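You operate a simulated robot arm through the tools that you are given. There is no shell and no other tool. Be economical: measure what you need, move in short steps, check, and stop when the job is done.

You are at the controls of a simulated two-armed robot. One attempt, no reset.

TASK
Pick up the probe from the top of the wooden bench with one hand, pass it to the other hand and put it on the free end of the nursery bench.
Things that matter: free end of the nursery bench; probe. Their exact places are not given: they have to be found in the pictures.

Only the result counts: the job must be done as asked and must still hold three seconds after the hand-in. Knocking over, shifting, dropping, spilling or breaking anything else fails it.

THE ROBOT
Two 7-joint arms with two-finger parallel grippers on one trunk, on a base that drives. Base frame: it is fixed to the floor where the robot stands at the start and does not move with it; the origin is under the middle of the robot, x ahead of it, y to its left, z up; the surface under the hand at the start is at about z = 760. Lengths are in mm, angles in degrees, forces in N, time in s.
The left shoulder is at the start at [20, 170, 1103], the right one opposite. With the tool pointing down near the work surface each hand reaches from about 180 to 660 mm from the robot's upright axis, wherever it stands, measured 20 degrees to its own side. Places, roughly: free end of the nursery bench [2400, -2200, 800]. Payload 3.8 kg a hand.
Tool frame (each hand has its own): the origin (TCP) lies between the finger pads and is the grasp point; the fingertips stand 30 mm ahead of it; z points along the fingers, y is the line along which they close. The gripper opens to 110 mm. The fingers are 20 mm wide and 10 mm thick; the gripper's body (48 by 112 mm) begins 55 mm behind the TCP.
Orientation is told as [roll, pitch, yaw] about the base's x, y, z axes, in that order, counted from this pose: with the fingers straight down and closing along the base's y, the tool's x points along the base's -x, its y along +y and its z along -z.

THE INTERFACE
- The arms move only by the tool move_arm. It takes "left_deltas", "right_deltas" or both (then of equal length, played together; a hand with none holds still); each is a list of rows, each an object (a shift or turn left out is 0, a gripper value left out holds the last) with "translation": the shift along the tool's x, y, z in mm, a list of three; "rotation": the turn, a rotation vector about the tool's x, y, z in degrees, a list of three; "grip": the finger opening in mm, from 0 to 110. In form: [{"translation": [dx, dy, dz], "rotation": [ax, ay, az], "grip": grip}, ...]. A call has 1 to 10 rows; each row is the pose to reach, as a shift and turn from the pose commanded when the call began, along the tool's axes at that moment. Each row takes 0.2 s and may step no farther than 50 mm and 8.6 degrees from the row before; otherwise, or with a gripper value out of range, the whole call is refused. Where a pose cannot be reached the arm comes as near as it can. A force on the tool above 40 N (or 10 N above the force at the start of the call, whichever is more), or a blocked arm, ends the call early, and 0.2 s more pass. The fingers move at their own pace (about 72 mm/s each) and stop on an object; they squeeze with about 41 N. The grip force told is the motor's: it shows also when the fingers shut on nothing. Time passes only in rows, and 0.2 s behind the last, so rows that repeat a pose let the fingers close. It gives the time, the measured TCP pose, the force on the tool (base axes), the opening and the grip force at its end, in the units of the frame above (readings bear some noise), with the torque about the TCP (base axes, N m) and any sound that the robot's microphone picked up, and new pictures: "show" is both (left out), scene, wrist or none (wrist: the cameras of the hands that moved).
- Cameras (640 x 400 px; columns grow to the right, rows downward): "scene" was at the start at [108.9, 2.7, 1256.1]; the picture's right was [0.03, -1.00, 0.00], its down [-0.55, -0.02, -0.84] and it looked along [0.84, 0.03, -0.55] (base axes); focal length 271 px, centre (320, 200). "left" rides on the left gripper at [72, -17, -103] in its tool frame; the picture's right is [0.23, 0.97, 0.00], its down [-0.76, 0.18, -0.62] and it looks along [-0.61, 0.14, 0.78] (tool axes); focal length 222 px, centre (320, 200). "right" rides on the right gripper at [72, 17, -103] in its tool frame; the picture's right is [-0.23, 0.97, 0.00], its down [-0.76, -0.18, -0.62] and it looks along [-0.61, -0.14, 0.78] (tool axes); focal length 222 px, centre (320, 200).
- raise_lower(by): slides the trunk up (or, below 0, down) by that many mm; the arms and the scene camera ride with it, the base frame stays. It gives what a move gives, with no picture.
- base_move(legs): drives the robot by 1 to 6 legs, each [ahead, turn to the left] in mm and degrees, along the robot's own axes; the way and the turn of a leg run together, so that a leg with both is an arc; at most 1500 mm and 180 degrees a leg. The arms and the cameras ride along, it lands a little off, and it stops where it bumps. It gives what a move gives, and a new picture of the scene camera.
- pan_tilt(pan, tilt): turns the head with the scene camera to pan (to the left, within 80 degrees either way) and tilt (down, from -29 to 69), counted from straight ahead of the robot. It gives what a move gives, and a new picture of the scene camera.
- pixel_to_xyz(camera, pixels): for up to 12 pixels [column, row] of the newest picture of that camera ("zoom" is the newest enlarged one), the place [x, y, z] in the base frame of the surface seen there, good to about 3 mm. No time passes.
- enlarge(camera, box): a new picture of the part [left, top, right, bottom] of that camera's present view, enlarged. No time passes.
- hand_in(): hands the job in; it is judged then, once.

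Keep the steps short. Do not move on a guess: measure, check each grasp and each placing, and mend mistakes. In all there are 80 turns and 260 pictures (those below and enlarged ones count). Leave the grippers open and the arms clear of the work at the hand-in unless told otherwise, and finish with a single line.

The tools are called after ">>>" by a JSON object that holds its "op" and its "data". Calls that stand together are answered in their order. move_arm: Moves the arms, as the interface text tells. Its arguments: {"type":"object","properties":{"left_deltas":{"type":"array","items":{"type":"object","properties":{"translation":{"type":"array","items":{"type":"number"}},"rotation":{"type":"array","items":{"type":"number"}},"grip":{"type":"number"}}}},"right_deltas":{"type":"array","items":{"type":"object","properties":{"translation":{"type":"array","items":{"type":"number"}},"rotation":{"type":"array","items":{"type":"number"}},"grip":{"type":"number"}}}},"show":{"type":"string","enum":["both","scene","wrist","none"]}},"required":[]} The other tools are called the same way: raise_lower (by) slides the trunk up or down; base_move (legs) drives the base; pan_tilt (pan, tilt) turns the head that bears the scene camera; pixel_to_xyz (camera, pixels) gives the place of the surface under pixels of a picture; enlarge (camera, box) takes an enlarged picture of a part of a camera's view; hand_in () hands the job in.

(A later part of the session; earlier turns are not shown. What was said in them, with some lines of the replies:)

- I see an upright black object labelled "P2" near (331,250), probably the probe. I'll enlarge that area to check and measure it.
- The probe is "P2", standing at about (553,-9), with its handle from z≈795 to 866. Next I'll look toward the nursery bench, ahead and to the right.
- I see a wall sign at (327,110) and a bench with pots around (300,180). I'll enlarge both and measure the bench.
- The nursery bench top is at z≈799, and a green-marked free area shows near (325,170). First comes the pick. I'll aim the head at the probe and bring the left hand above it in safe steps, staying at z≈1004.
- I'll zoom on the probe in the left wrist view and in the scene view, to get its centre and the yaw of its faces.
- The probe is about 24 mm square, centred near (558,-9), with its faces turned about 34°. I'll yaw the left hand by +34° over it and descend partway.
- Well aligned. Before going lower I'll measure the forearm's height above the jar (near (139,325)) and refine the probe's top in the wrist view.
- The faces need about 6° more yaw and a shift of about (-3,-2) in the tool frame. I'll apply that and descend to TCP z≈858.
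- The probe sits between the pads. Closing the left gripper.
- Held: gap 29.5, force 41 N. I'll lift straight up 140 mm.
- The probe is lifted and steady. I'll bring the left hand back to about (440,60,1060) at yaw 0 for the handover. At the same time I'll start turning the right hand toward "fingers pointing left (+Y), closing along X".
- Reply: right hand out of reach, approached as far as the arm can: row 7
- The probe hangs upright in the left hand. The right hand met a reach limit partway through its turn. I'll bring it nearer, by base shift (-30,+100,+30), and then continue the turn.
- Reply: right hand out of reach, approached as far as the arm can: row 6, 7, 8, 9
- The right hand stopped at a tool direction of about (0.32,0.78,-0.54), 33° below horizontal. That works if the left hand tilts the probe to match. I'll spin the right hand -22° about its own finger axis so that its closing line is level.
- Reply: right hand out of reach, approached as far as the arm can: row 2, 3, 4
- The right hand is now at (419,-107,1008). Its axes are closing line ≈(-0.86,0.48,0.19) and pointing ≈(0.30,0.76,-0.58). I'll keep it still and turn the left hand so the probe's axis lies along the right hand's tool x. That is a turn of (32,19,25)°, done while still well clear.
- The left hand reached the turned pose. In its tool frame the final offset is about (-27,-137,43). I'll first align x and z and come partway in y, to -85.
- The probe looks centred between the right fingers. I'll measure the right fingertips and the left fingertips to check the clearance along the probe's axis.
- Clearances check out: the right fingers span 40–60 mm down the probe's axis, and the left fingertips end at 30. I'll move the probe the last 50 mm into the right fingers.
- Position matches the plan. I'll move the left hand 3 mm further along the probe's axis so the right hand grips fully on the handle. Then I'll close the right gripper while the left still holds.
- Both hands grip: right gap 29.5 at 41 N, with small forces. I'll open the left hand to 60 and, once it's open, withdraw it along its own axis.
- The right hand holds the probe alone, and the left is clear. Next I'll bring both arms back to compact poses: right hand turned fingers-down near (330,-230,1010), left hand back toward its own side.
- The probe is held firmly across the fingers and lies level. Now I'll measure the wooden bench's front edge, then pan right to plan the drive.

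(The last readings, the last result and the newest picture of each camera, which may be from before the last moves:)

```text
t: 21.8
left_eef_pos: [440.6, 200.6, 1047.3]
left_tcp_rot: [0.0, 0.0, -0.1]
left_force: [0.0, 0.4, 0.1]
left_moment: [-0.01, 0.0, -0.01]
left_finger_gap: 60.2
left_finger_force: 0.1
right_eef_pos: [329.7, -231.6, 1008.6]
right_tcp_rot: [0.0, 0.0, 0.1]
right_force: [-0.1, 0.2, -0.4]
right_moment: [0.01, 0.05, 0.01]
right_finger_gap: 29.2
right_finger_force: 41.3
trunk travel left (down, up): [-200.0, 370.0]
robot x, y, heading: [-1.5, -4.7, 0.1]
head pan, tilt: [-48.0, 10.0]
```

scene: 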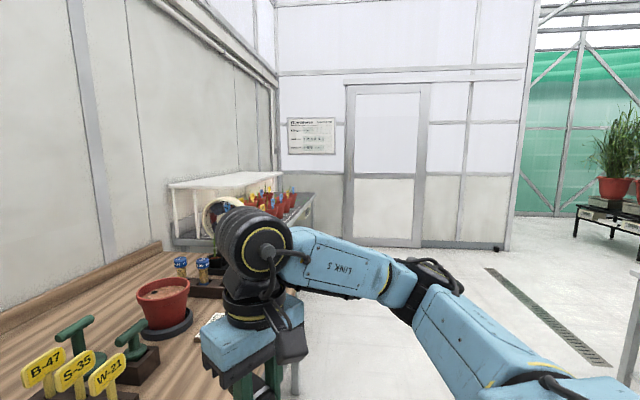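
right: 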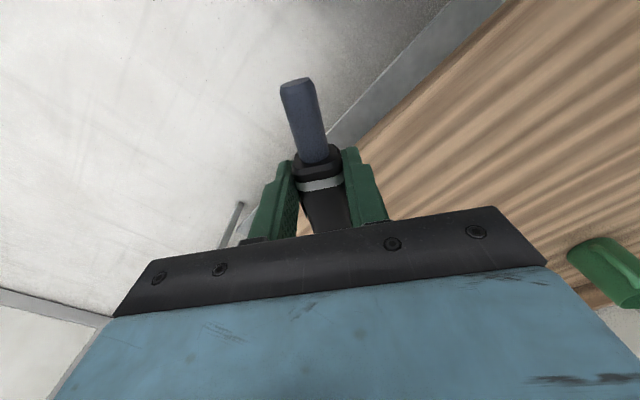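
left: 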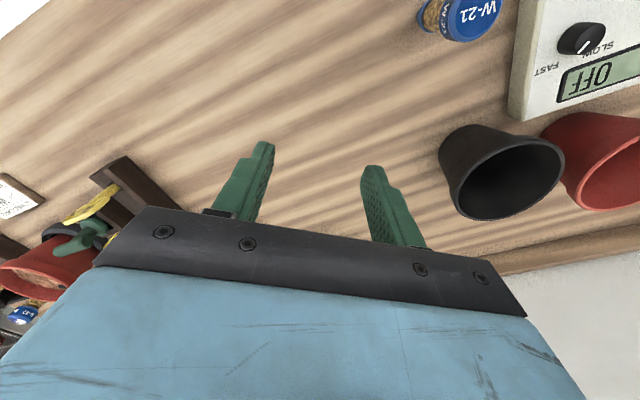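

The bench front runs along direction (0.58,-0.815), heading −54.5°, and the target lies about 3.19 m along that line. I'll back off 100 mm and turn right 54.5°.

>>> {"op": "base_move", "data": {"legs": [[-100, 0], [0, -54.5]]}}

>>> {"op": "pan_tilt", "data": {"pan": 15, "tilt": 22}}

```text
t: 25.4
left_eef_pos: [319.5, -245.4, 1047.8]
left_tcp_rot: [0.0, 0.0, -54.8]
left_force: [-0.2, 1.2, -0.3]
left_moment: [-0.01, 0.01, -0.03]
left_finger_gap: 59.9
left_finger_force: 0.0
right_eef_pos: [-98.6, -402.8, 1008.7]
right_tcp_rot: [0.0, -0.1, -54.8]
right_force: [-0.7, 0.0, 0.4]
right_moment: [0.0, -0.03, -0.01]
right_finger_gap: 28.7
right_finger_force: 41.0
trunk travel left (down, up): [-200.0, 370.0]
robot x, y, heading: [-97.7, 0.7, -54.8]
head pan, tilt: [-48.0, 10.0]
```

scene: 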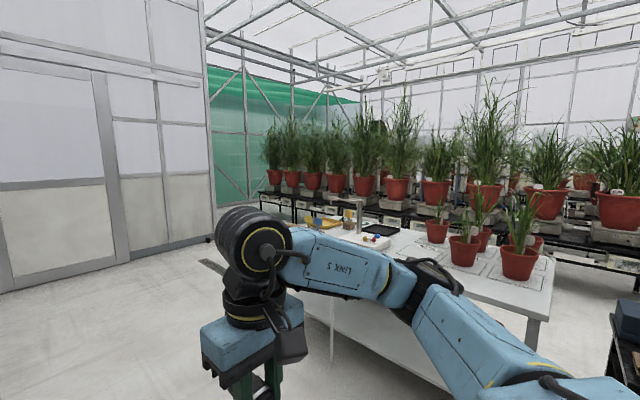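

```text
t: 26.7
left_eef_pos: [318.5, -245.2, 1045.9]
left_tcp_rot: [0.0, -0.1, -54.9]
left_force: [-0.2, 1.0, 0.6]
left_moment: [-0.01, -0.01, -0.03]
left_finger_gap: 59.9
left_finger_force: 0.1
right_eef_pos: [-97.5, -401.8, 1010.4]
right_tcp_rot: [0.1, 0.0, -54.8]
right_force: [-0.1, 0.4, -0.5]
right_moment: [0.03, 0.03, 0.0]
right_finger_gap: 29.2
right_finger_force: 40.4
trunk travel left (down, up): [-200.0, 370.0]
robot x, y, heading: [-98.7, 0.1, -54.7]
head pan, tilt: [15.0, 22.0]
```

scene: 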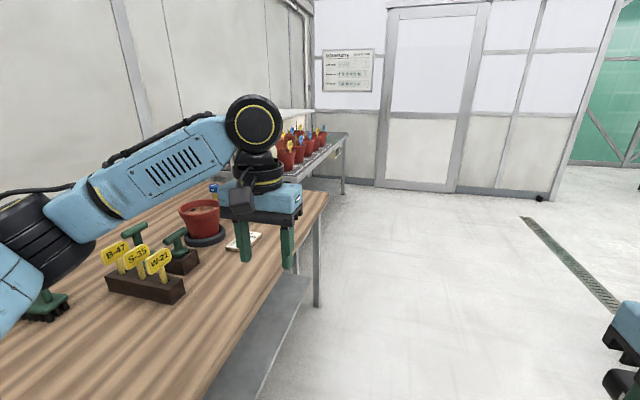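

The way ahead looks clear. Before driving I'll check the left arm's sideways extent over the bench, and look right for the white table.

>>> {"op": "pixel_to_xyz", "data": {"camera": "scene", "pixels": [[60, 235], [15, 235], [110, 185], [160, 262], [327, 195], [318, 300], [345, 190], [347, 132], [300, 115]]}}

>>> {"op": "pan_tilt", "data": {"pan": -45, "tilt": 25}}

```text
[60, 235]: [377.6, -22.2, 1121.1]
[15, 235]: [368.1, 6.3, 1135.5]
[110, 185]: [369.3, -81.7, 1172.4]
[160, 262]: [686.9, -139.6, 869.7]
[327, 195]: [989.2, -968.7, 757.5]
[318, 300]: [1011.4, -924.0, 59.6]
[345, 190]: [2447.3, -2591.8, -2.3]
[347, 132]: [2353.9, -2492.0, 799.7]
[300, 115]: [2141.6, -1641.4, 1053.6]
```

```text
t: 28.0
left_eef_pos: [319.1, -245.3, 1046.1]
left_tcp_rot: [0.0, 0.1, -54.8]
left_force: [0.2, -0.3, -0.2]
left_moment: [0.01, -0.01, 0.0]
left_finger_gap: 60.1
left_finger_force: 0.0
right_eef_pos: [-98.4, -402.2, 1009.4]
right_tcp_rot: [0.0, 0.0, -54.8]
right_force: [0.2, 0.1, -0.8]
right_moment: [0.0, 0.02, -0.02]
right_finger_gap: 29.2
right_finger_force: 41.4
trunk travel left (down, up): [-200.0, 370.0]
robot x, y, heading: [-99.4, -1.7, -54.7]
head pan, tilt: [-45.0, 25.0]
```

scene: 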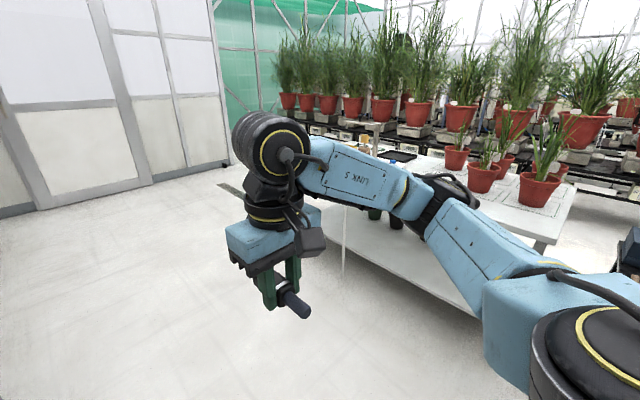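

>>> {"op": "pixel_to_xyz", "data": {"camera": "scene", "pixels": [[343, 275], [540, 240], [400, 290], [225, 190], [100, 330]]}}

```text
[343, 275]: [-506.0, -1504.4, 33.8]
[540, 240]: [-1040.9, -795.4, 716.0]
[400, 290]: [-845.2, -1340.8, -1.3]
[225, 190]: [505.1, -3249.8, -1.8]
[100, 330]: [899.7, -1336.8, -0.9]
```

The table is 1.2 m clear to the right, and the nursery bench's free corner is at about (2354,-2492,800). I'll drive 3000 mm straight ahead.

>>> {"op": "base_move", "data": {"legs": [[1500, 0], [1450, 0]]}}

>>> {"op": "pan_tilt", "data": {"pan": 65, "tilt": 30}}

```text
t: 42.2
left_eef_pos: [1990.6, -2644.6, 1046.4]
left_tcp_rot: [0.0, 0.0, -54.0]
left_force: [0.7, 0.8, -0.4]
left_moment: [-0.01, 0.01, 0.0]
left_finger_gap: 60.0
left_finger_force: 0.0
right_eef_pos: [1576.3, -2808.4, 1009.0]
right_tcp_rot: [0.0, 0.1, -53.8]
right_force: [0.3, 0.2, -1.1]
right_moment: [0.02, -0.03, 0.0]
right_finger_gap: 29.2
right_finger_force: 41.4
trunk travel left (down, up): [-200.0, 370.0]
robot x, y, heading: [1573.0, -2407.4, -54.1]
head pan, tilt: [-45.0, 25.0]
```

scene: 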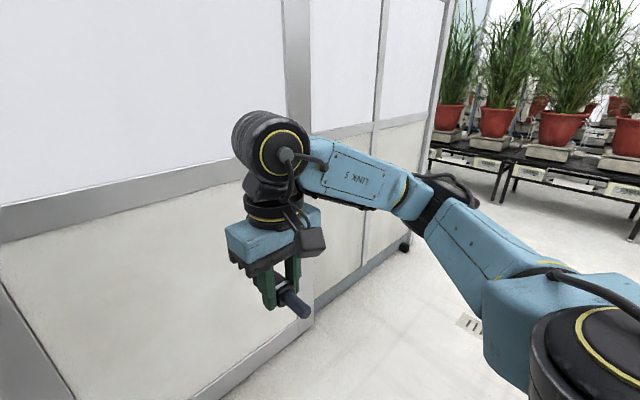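

```text
t: 44.1
left_eef_pos: [1991.6, -2644.2, 1047.2]
left_tcp_rot: [0.1, 0.1, -53.9]
left_force: [0.4, 0.1, -0.4]
left_moment: [0.01, -0.03, -0.03]
left_finger_gap: 59.8
left_finger_force: 0.0
right_eef_pos: [1576.6, -2807.7, 1008.5]
right_tcp_rot: [0.0, 0.0, -53.8]
right_force: [0.7, -0.5, 1.2]
right_moment: [0.01, 0.01, 0.01]
right_finger_gap: 29.1
right_finger_force: 40.7
trunk travel left (down, up): [-200.0, 370.0]
robot x, y, heading: [1568.8, -2408.8, -53.8]
head pan, tilt: [65.0, 30.0]
```

scene: 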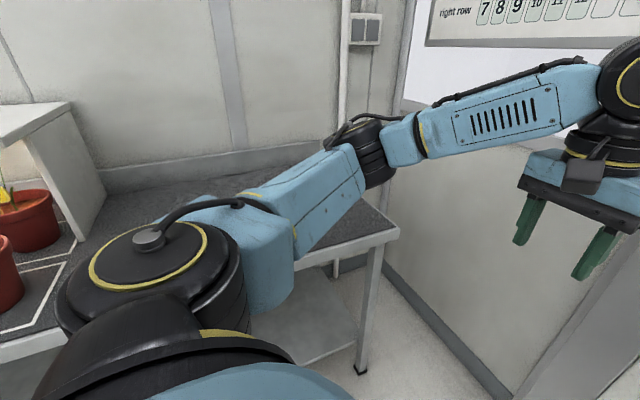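

I'm alongside the bench end. I'll turn left 89° to face it, then look down at its free end.

>>> {"op": "base_move", "data": {"legs": [[0, 89]]}}

>>> {"op": "pan_tilt", "data": {"pan": -12, "tilt": 32}}

```text
t: 48.2
left_eef_pos: [1821.1, -1992.1, 1047.0]
left_tcp_rot: [0.0, 0.0, 34.3]
left_force: [0.7, -0.3, -0.2]
left_moment: [0.01, 0.01, -0.01]
left_finger_gap: 60.1
left_finger_force: 0.1
right_eef_pos: [1972.1, -2410.9, 1007.7]
right_tcp_rot: [0.0, 0.0, 34.4]
right_force: [-0.6, -0.1, 0.6]
right_moment: [-0.06, 0.02, 0.0]
right_finger_gap: 29.3
right_finger_force: 41.5
trunk travel left (down, up): [-200.0, 370.0]
robot x, y, heading: [1568.3, -2405.5, 34.1]
head pan, tilt: [65.0, 30.0]
```

scene: 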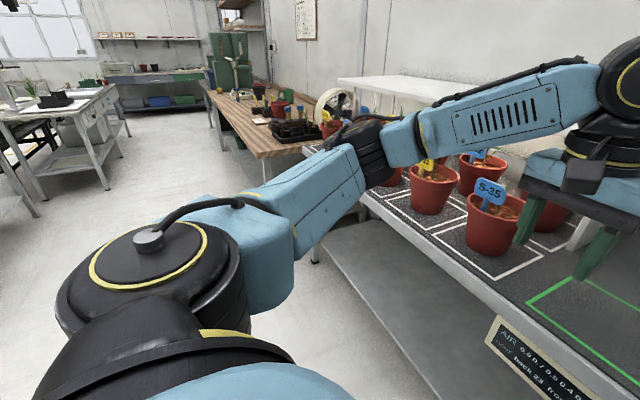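

```text
t: 49.7
left_eef_pos: [1821.2, -1993.1, 1046.7]
left_tcp_rot: [0.0, 0.1, 34.3]
left_force: [-0.1, 0.5, -0.3]
left_moment: [0.03, -0.02, -0.01]
left_finger_gap: 59.7
left_finger_force: 0.1
right_eef_pos: [1971.7, -2411.6, 1009.2]
right_tcp_rot: [-0.1, 0.0, 34.4]
right_force: [1.6, 0.2, 0.0]
right_moment: [0.01, 0.02, -0.01]
right_finger_gap: 29.1
right_finger_force: 41.1
trunk travel left (down, up): [-200.0, 370.0]
robot x, y, heading: [1568.6, -2406.0, 34.3]
head pan, tilt: [-12.0, 32.0]
```

scene: 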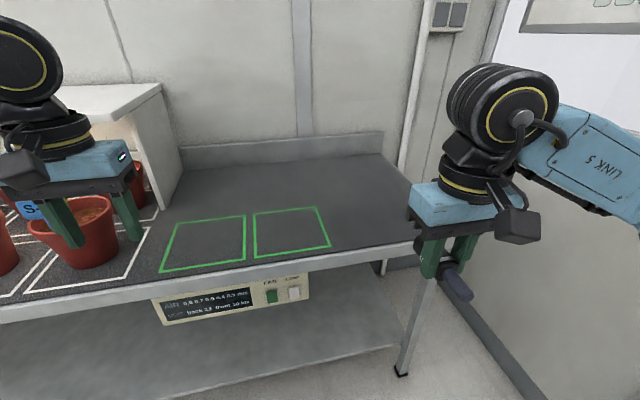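

I see two green-outlined free rectangles at (205,245) and (290,232), and a control box under the edge. I'll enlarge and measure them.

>>> {"op": "enlarge", "data": {"camera": "scene", "box": [140, 190, 350, 330]}}

>>> {"op": "pixel_to_xyz", "data": {"camera": "scene", "pixels": [[160, 272], [246, 261], [244, 216], [175, 224], [256, 257], [330, 245], [316, 208], [253, 214], [405, 250], [290, 232], [205, 245], [365, 215]]}}

```text
2.86 times, centred on (245, 260) of scene
```

zoom: 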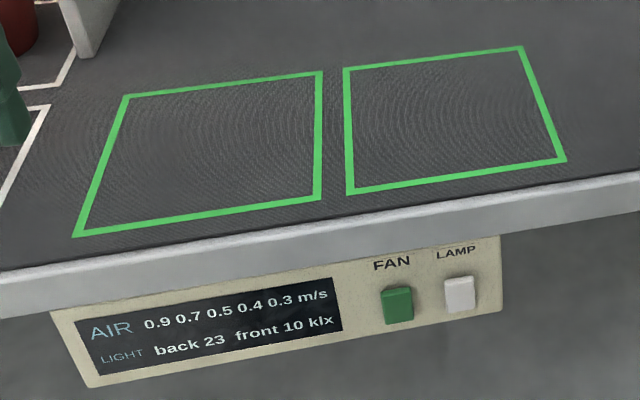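

```text
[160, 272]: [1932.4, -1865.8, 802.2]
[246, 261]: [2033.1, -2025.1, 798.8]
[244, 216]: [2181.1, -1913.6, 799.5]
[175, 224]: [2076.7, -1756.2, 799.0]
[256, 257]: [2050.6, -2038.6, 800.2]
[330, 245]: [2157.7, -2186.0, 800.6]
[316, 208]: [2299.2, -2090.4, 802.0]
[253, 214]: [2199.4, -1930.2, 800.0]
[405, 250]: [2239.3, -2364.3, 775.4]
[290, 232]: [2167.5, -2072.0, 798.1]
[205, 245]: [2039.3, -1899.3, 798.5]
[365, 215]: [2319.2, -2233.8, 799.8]
```

The spot I want is the empty surface past the green rectangles, near the given (2400,-2200). I need to get about 180 mm closer and 90 mm right. First I'll pull the left hand back and up so it stays clear of the pots.

>>> {"op": "move_arm", "data": {"left_deltas": [{"translation": [35, 0, -15]}, {"translation": [70, 0, -30]}, {"translation": [105, 0, -45]}, {"translation": [140, 0, -60]}, {"translation": [160, 0, -80]}], "show": "scene"}}

>>> {"op": "pixel_to_xyz", "data": {"camera": "scene", "pixels": [[100, 225], [90, 200], [110, 268], [330, 165], [400, 195], [385, 155], [340, 200], [350, 190]]}}

```text
t: 50.9
left_eef_pos: [1688.9, -2082.6, 1125.8]
left_tcp_rot: [0.0, 0.0, 34.2]
left_force: [-0.5, 0.0, 1.3]
left_moment: [0.0, 0.02, -0.01]
left_finger_gap: 60.0
left_finger_force: 0.1
right_eef_pos: [1972.1, -2411.5, 1008.9]
right_tcp_rot: [0.0, 0.0, 34.5]
right_force: [-0.4, 0.0, -0.2]
right_moment: [0.05, -0.05, 0.04]
right_finger_gap: 29.3
right_finger_force: 40.6
trunk travel left (down, up): [-200.0, 370.0]
robot x, y, heading: [1571.2, -2403.6, 34.0]
head pan, tilt: [-12.0, 32.0]
```

scene: 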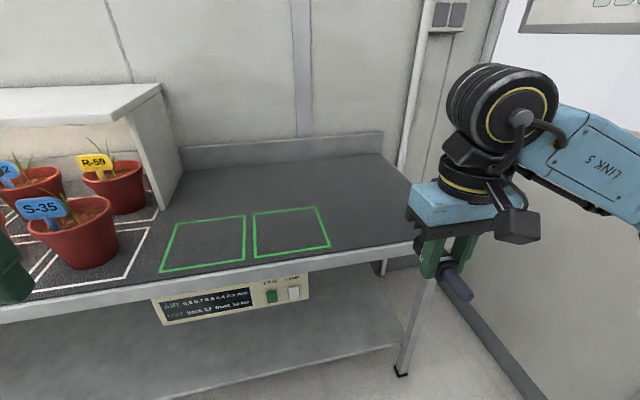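

```text
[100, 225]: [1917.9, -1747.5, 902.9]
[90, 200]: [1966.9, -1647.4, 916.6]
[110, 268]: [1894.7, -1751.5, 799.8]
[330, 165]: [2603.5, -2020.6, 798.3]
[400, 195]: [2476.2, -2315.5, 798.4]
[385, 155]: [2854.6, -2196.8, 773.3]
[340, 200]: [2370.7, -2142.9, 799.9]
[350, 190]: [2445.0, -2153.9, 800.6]
```

The surface around (355,195) is empty and flat at z≈800. I'll drive closer: turn right 25.4°, ahead 195 mm, then turn back 26.8°.

>>> {"op": "base_move", "data": {"legs": [[0, -25.4], [195, 0], [0, 26.8]]}}

>>> {"op": "pan_tilt", "data": {"pan": -15, "tilt": 42}}

```text
t: 55.1
left_eef_pos: [1860.8, -2046.6, 1124.8]
left_tcp_rot: [-0.1, -0.1, 36.6]
left_force: [-0.3, -0.4, 0.5]
left_moment: [0.0, 0.01, -0.01]
left_finger_gap: 60.0
left_finger_force: 0.0
right_eef_pos: [2158.1, -2365.7, 1009.3]
right_tcp_rot: [0.1, 0.0, 36.7]
right_force: [0.1, 0.2, -0.6]
right_moment: [-0.01, 0.03, -0.01]
right_finger_gap: 29.2
right_finger_force: 41.4
trunk travel left (down, up): [-200.0, 370.0]
robot x, y, heading: [1756.5, -2377.1, 36.8]
head pan, tilt: [-12.0, 32.0]
```

scene: 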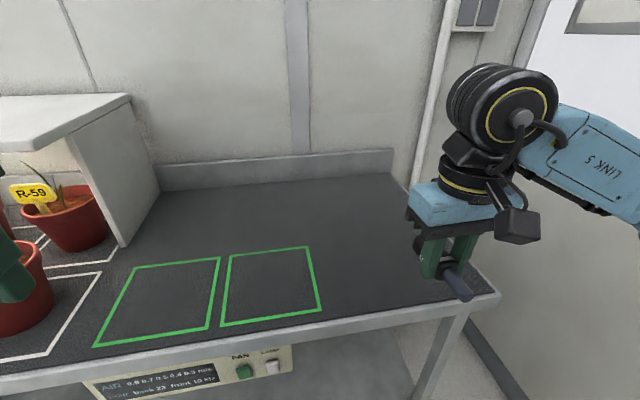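

```text
t: 55.9
left_eef_pos: [1861.4, -2046.2, 1124.8]
left_tcp_rot: [0.0, 0.0, 36.7]
left_force: [0.3, 0.9, -0.2]
left_moment: [-0.05, 0.04, -0.02]
left_finger_gap: 60.0
left_finger_force: 0.2
right_eef_pos: [2159.3, -2365.2, 1008.6]
right_tcp_rot: [0.0, 0.1, 36.8]
right_force: [0.6, -0.1, -0.1]
right_moment: [-0.03, 0.0, 0.0]
right_finger_gap: 29.4
right_finger_force: 40.8
trunk travel left (down, up): [-200.0, 370.0]
robot x, y, heading: [1757.3, -2374.9, 36.7]
head pan, tilt: [-15.0, 42.0]
```

scene: 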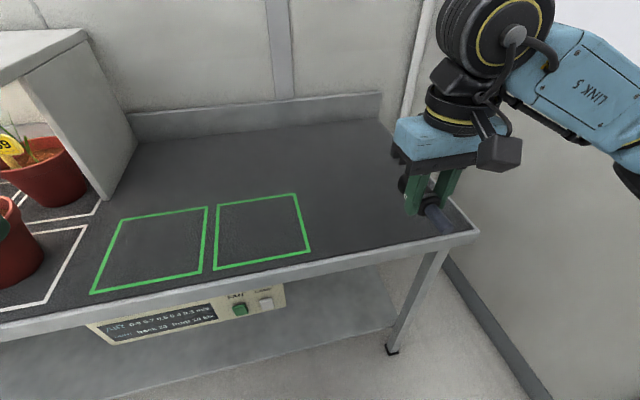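

The robot now stands at (1757,-2375), heading 36.7°. I'll extend the right hand ahead by 257 mm to about (2361,-2206), still at z≈1009.

>>> {"op": "move_arm", "data": {"right_deltas": [{"translation": [-43, 1, 0]}, {"translation": [-86, 2, 0]}, {"translation": [-129, 3, 0]}, {"translation": [-172, 5, 0]}, {"translation": [-215, 6, 0]}, {"translation": [-257, 7, 0]}], "show": "both"}}

>>> {"op": "enlarge", "data": {"camera": "scene", "box": [280, 60, 480, 185]}}

```text
t: 57.2
left_eef_pos: [1861.6, -2046.9, 1124.2]
left_tcp_rot: [0.0, -0.1, 36.6]
left_force: [-0.1, 0.4, -0.4]
left_moment: [-0.02, 0.0, 0.02]
left_finger_gap: 60.1
left_finger_force: 0.1
right_eef_pos: [2357.9, -2205.0, 1007.5]
right_tcp_rot: [-0.1, -0.1, 36.9]
right_force: [0.0, 0.3, -0.1]
right_moment: [0.0, 0.01, 0.04]
right_finger_gap: 28.9
right_finger_force: 41.6
trunk travel left (down, up): [-200.0, 370.0]
robot x, y, heading: [1756.8, -2375.1, 36.4]
head pan, tilt: [-15.0, 42.0]
```

scene: 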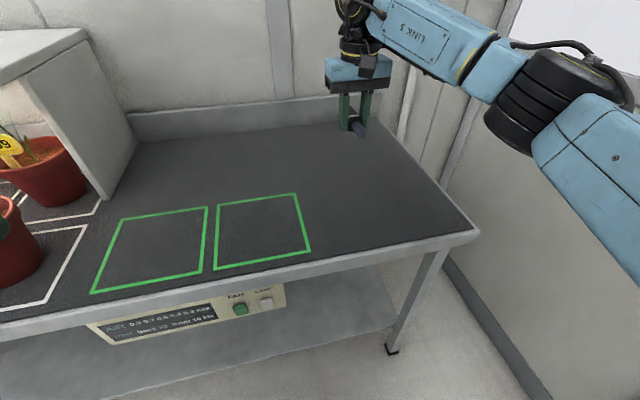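
right: 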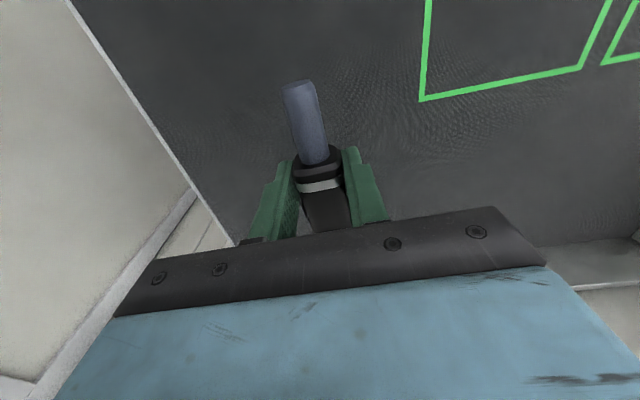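

```text
3.20 times, centred on (380, 122) of scene
```

zoom: 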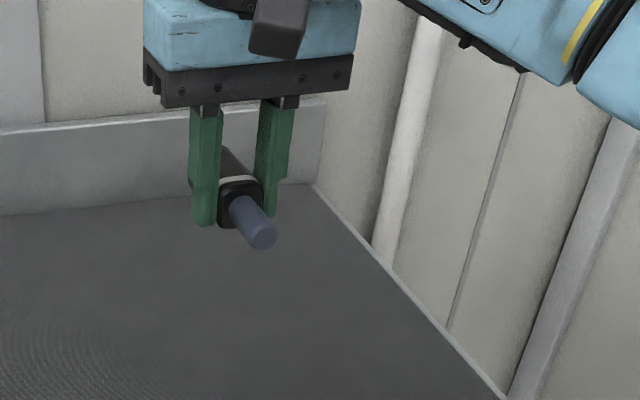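

The probe lies across the fingers above empty surface. I'll measure the stem and handle heights to see its tilt.

>>> {"op": "pixel_to_xyz", "data": {"camera": "right", "pixels": [[302, 88], [308, 120], [314, 155], [320, 184], [325, 205], [350, 40], [230, 100], [370, 160], [279, 170]]}}

>>> {"op": "pixel_to_xyz", "data": {"camera": "scene", "pixels": [[361, 134], [356, 122], [353, 130], [355, 118], [345, 129], [363, 125]]}}

```text
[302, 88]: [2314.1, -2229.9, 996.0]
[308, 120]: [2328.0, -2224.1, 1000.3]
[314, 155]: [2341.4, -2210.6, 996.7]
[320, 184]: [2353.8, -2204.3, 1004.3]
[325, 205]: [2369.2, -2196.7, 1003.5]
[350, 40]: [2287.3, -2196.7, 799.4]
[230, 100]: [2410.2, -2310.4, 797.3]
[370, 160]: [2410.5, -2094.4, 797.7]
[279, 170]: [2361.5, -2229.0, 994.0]
```

```text
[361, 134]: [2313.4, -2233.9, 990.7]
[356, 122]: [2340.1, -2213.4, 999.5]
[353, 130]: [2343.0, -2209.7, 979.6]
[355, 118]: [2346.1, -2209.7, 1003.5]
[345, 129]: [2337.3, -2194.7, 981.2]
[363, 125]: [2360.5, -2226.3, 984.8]
```

The probe is level, with its underside at about the fingertip height (z≈977) and the bench at ≈799. I'll descend 165 mm first, leaving about 12 mm.

>>> {"op": "move_arm", "data": {"right_deltas": [{"translation": [0, 0, 45]}, {"translation": [0, 0, 90]}, {"translation": [0, 0, 130]}, {"translation": [0, 0, 155]}, {"translation": [0, 0, 165]}, {"translation": [0, 0, 165]}], "show": "both"}}

>>> {"op": "enlarge", "data": {"camera": "scene", "box": [280, 90, 440, 190]}}

```text
t: 58.6
left_eef_pos: [1862.1, -2047.8, 1124.6]
left_tcp_rot: [0.0, 0.0, 36.5]
left_force: [-0.3, 0.5, -0.6]
left_moment: [0.0, 0.02, 0.0]
left_finger_gap: 60.1
left_finger_force: 0.1
right_eef_pos: [2361.3, -2208.2, 841.4]
right_tcp_rot: [0.0, 0.0, 36.8]
right_force: [0.2, 0.8, 0.2]
right_moment: [0.0, 0.02, -0.04]
right_finger_gap: 29.2
right_finger_force: 41.5
trunk travel left (down, up): [-200.0, 370.0]
robot x, y, heading: [1755.6, -2377.2, 36.7]
head pan, tilt: [-15.0, 42.0]
```

scene: 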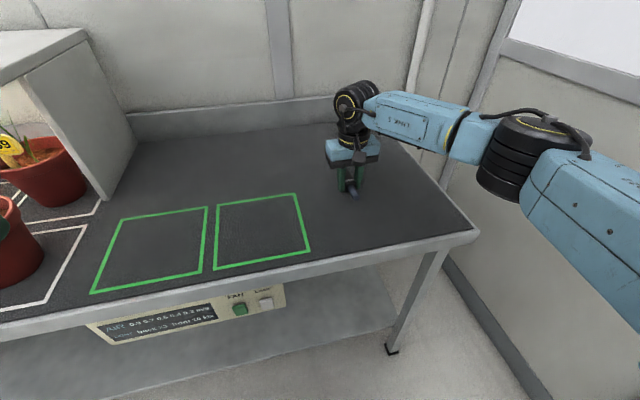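
right: 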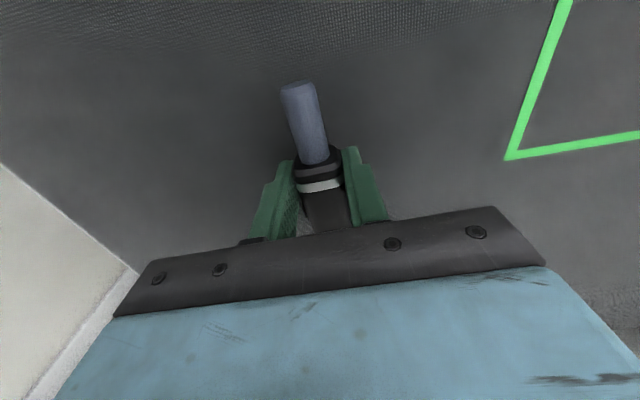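

```text
4.00 times, centred on (360, 140) of scene
```

zoom: 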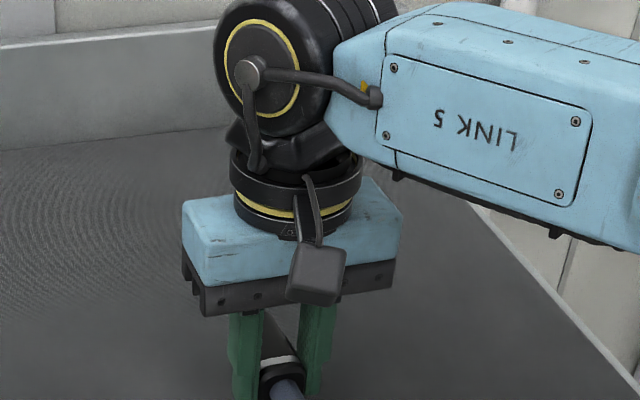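

All clear underneath. I'll go down in small steps to touch, watching the force.

>>> {"op": "move_arm", "data": {"right_deltas": [{"translation": [0, 0, 4]}, {"translation": [0, 0, 7]}, {"translation": [0, 0, 9]}, {"translation": [0, 0, 10]}, {"translation": [0, 0, 10]}], "show": "none"}}

```text
t: 59.9
left_eef_pos: [1861.7, -2046.8, 1124.3]
left_tcp_rot: [0.0, 0.1, 36.6]
left_force: [-0.6, -0.6, 0.4]
left_moment: [-0.04, 0.01, 0.0]
left_finger_gap: 60.0
left_finger_force: 0.1
right_eef_pos: [2360.5, -2206.8, 832.7]
right_tcp_rot: [0.0, 0.0, 36.8]
right_force: [-0.8, -0.9, 0.0]
right_moment: [0.01, 0.0, -0.02]
right_finger_gap: 29.3
right_finger_force: 40.8
trunk travel left (down, up): [-200.0, 370.0]
robot x, y, heading: [1752.6, -2379.3, 36.5]
head pan, tilt: [-15.0, 42.0]
```

>>> {"op": "move_arm", "data": {"right_deltas": [{"translation": [0, 0, 1]}, {"translation": [0, 0, 1.7]}, {"translation": [0, 0, 2.2]}, {"translation": [0, 0, 2.2]}], "show": "none"}}

>>> {"op": "enlarge", "data": {"camera": "scene", "box": [320, 150, 400, 200]}}

```text
t: 60.9
left_eef_pos: [1861.4, -2046.3, 1126.2]
left_tcp_rot: [0.0, -0.1, 36.7]
left_force: [0.1, 0.4, 0.1]
left_moment: [-0.02, -0.01, -0.02]
left_finger_gap: 59.7
left_finger_force: 0.1
right_eef_pos: [2359.3, -2207.2, 831.8]
right_tcp_rot: [0.0, 0.0, 36.7]
right_force: [-0.1, 0.0, -0.2]
right_moment: [-0.03, 0.02, -0.02]
right_finger_gap: 29.4
right_finger_force: 41.3
trunk travel left (down, up): [-200.0, 370.0]
robot x, y, heading: [1753.8, -2379.3, 36.4]
head pan, tilt: [-15.0, 42.0]
```

```text
8.00 times, centred on (360, 175) of scene
```

zoom: 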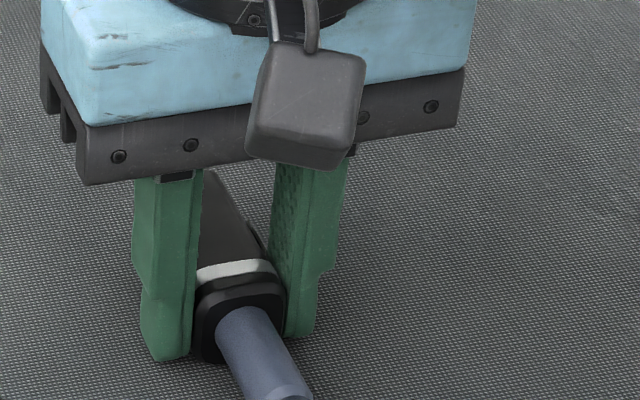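

No contact force yet, though the handle is nearly on the mat. I'll creep down a little more.

>>> {"op": "move_arm", "data": {"right_deltas": [{"translation": [0, 0, 0.7]}, {"translation": [0, 0, 1.2]}, {"translation": [0, 0, 1.6]}, {"translation": [0, 0, 1.6]}], "show": "none"}}

```text
t: 61.9
left_eef_pos: [1860.9, -2047.9, 1125.8]
left_tcp_rot: [0.0, 0.0, 36.5]
left_force: [-0.1, -0.3, 0.6]
left_moment: [0.0, -0.01, 0.01]
left_finger_gap: 60.0
left_finger_force: 0.1
right_eef_pos: [2360.3, -2207.0, 830.7]
right_tcp_rot: [-0.1, -0.1, 36.8]
right_force: [-0.4, -2.6, 11.7]
right_moment: [-0.17, 0.18, 0.03]
right_finger_gap: 29.0
right_finger_force: 40.8
trunk travel left (down, up): [-200.0, 370.0]
robot x, y, heading: [1757.8, -2378.0, 36.3]
head pan, tilt: [-15.0, 42.0]
```

Contact: 11.7 N upward. I'll open slowly, then lift straight up.

>>> {"op": "move_arm", "data": {"right_deltas": [{"grip": 36}, {"grip": 45}, {"grip": 60}, {"translation": [0, 0, -15], "grip": 60}, {"translation": [0, 0, -50]}, {"translation": [0, 0, -95]}, {"translation": [0, 0, -140]}], "show": "both"}}

```text
t: 63.5
left_eef_pos: [1861.7, -2048.3, 1125.3]
left_tcp_rot: [0.0, 0.0, 36.6]
left_force: [0.8, 0.3, 0.1]
left_moment: [0.0, -0.01, 0.03]
left_finger_gap: 60.1
left_finger_force: 0.0
right_eef_pos: [2360.7, -2207.3, 968.4]
right_tcp_rot: [0.0, 0.0, 36.8]
right_force: [0.3, -0.5, 0.1]
right_moment: [-0.01, -0.02, 0.03]
right_finger_gap: 59.9
right_finger_force: 0.0
trunk travel left (down, up): [-200.0, 370.0]
robot x, y, heading: [1758.3, -2380.5, 36.4]
head pan, tilt: [-15.0, 42.0]
```

scene: 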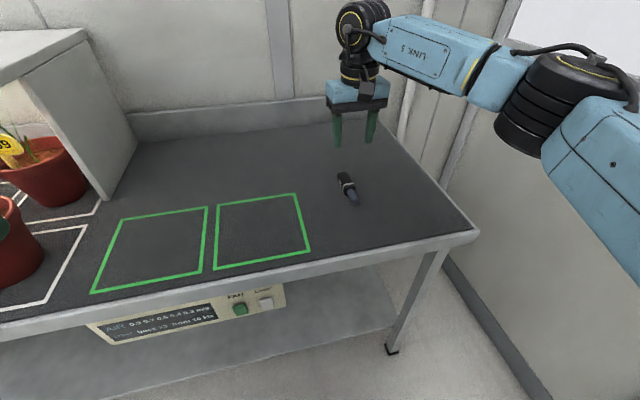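
right: 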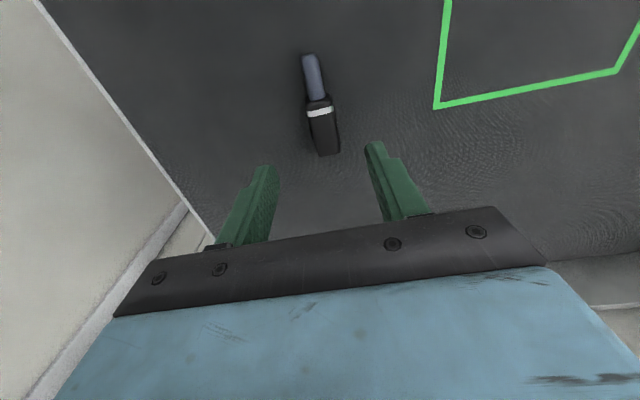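

The probe lies on the free end. I'll draw the right hand up and back, open both grippers, and check that the probe stays put.

>>> {"op": "move_arm", "data": {"right_deltas": [{"translation": [0, 0, -35], "grip": 100}, {"translation": [40, 0, -40]}, {"translation": [80, 0, -40]}, {"translation": [120, 0, -40]}, {"translation": [160, 0, -40]}, {"translation": [200, 0, -40]}], "show": "scene"}}

>>> {"op": "enlarge", "data": {"camera": "scene", "box": [300, 150, 400, 220]}}

>>> {"op": "pixel_to_xyz", "data": {"camera": "scene", "pixels": [[346, 182], [349, 190], [354, 199]]}}

```text
t: 64.8
left_eef_pos: [1861.9, -2047.7, 1125.3]
left_tcp_rot: [-0.2, 0.0, 36.7]
left_force: [0.5, 0.4, -0.2]
left_moment: [-0.03, 0.04, -0.01]
left_finger_gap: 60.0
left_finger_force: 0.1
right_eef_pos: [2195.8, -2325.8, 1011.4]
right_tcp_rot: [-0.1, 0.0, 36.7]
right_force: [-0.4, 0.6, 0.2]
right_moment: [0.01, -0.03, 0.01]
right_finger_gap: 100.0
right_finger_force: 0.0
trunk travel left (down, up): [-200.0, 370.0]
robot x, y, heading: [1757.4, -2373.9, 36.6]
head pan, tilt: [-15.0, 42.0]
```

scene: 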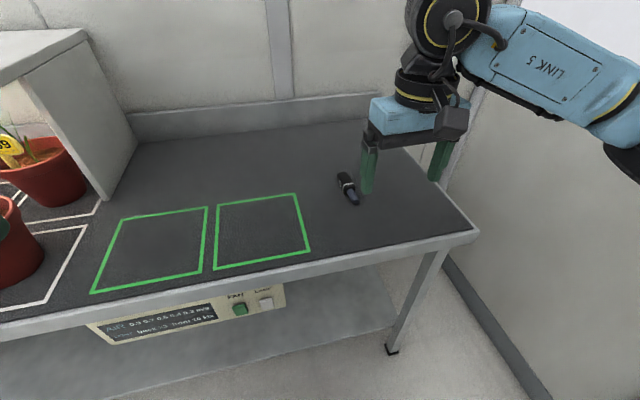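

```text
5.71 times, centred on (350, 185) of scene
```

zoom: 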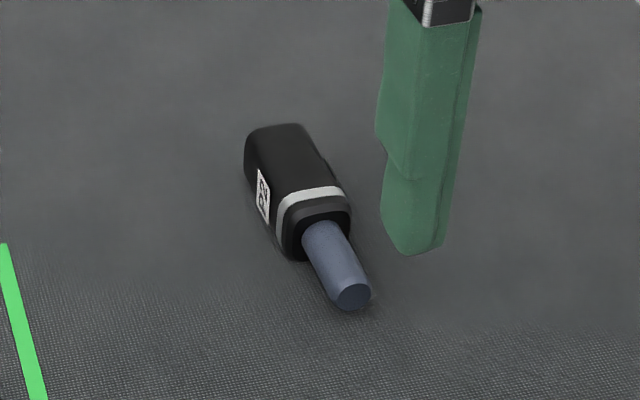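

```text
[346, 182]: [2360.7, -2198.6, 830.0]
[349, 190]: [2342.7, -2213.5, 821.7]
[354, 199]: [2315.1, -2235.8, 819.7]
```

The probe rests flat and still at about (2350,-2207) on the nursery bench's free end. Both grippers are open and clear, so I'm handing in.

>>> {"op": "hand_in", "data": {}}

```text
The job is handed in.
```

The probe was picked up with the left hand, passed to the right hand, and laid on the free end of the nursery bench at about (2350, -2207); the job is handed in.
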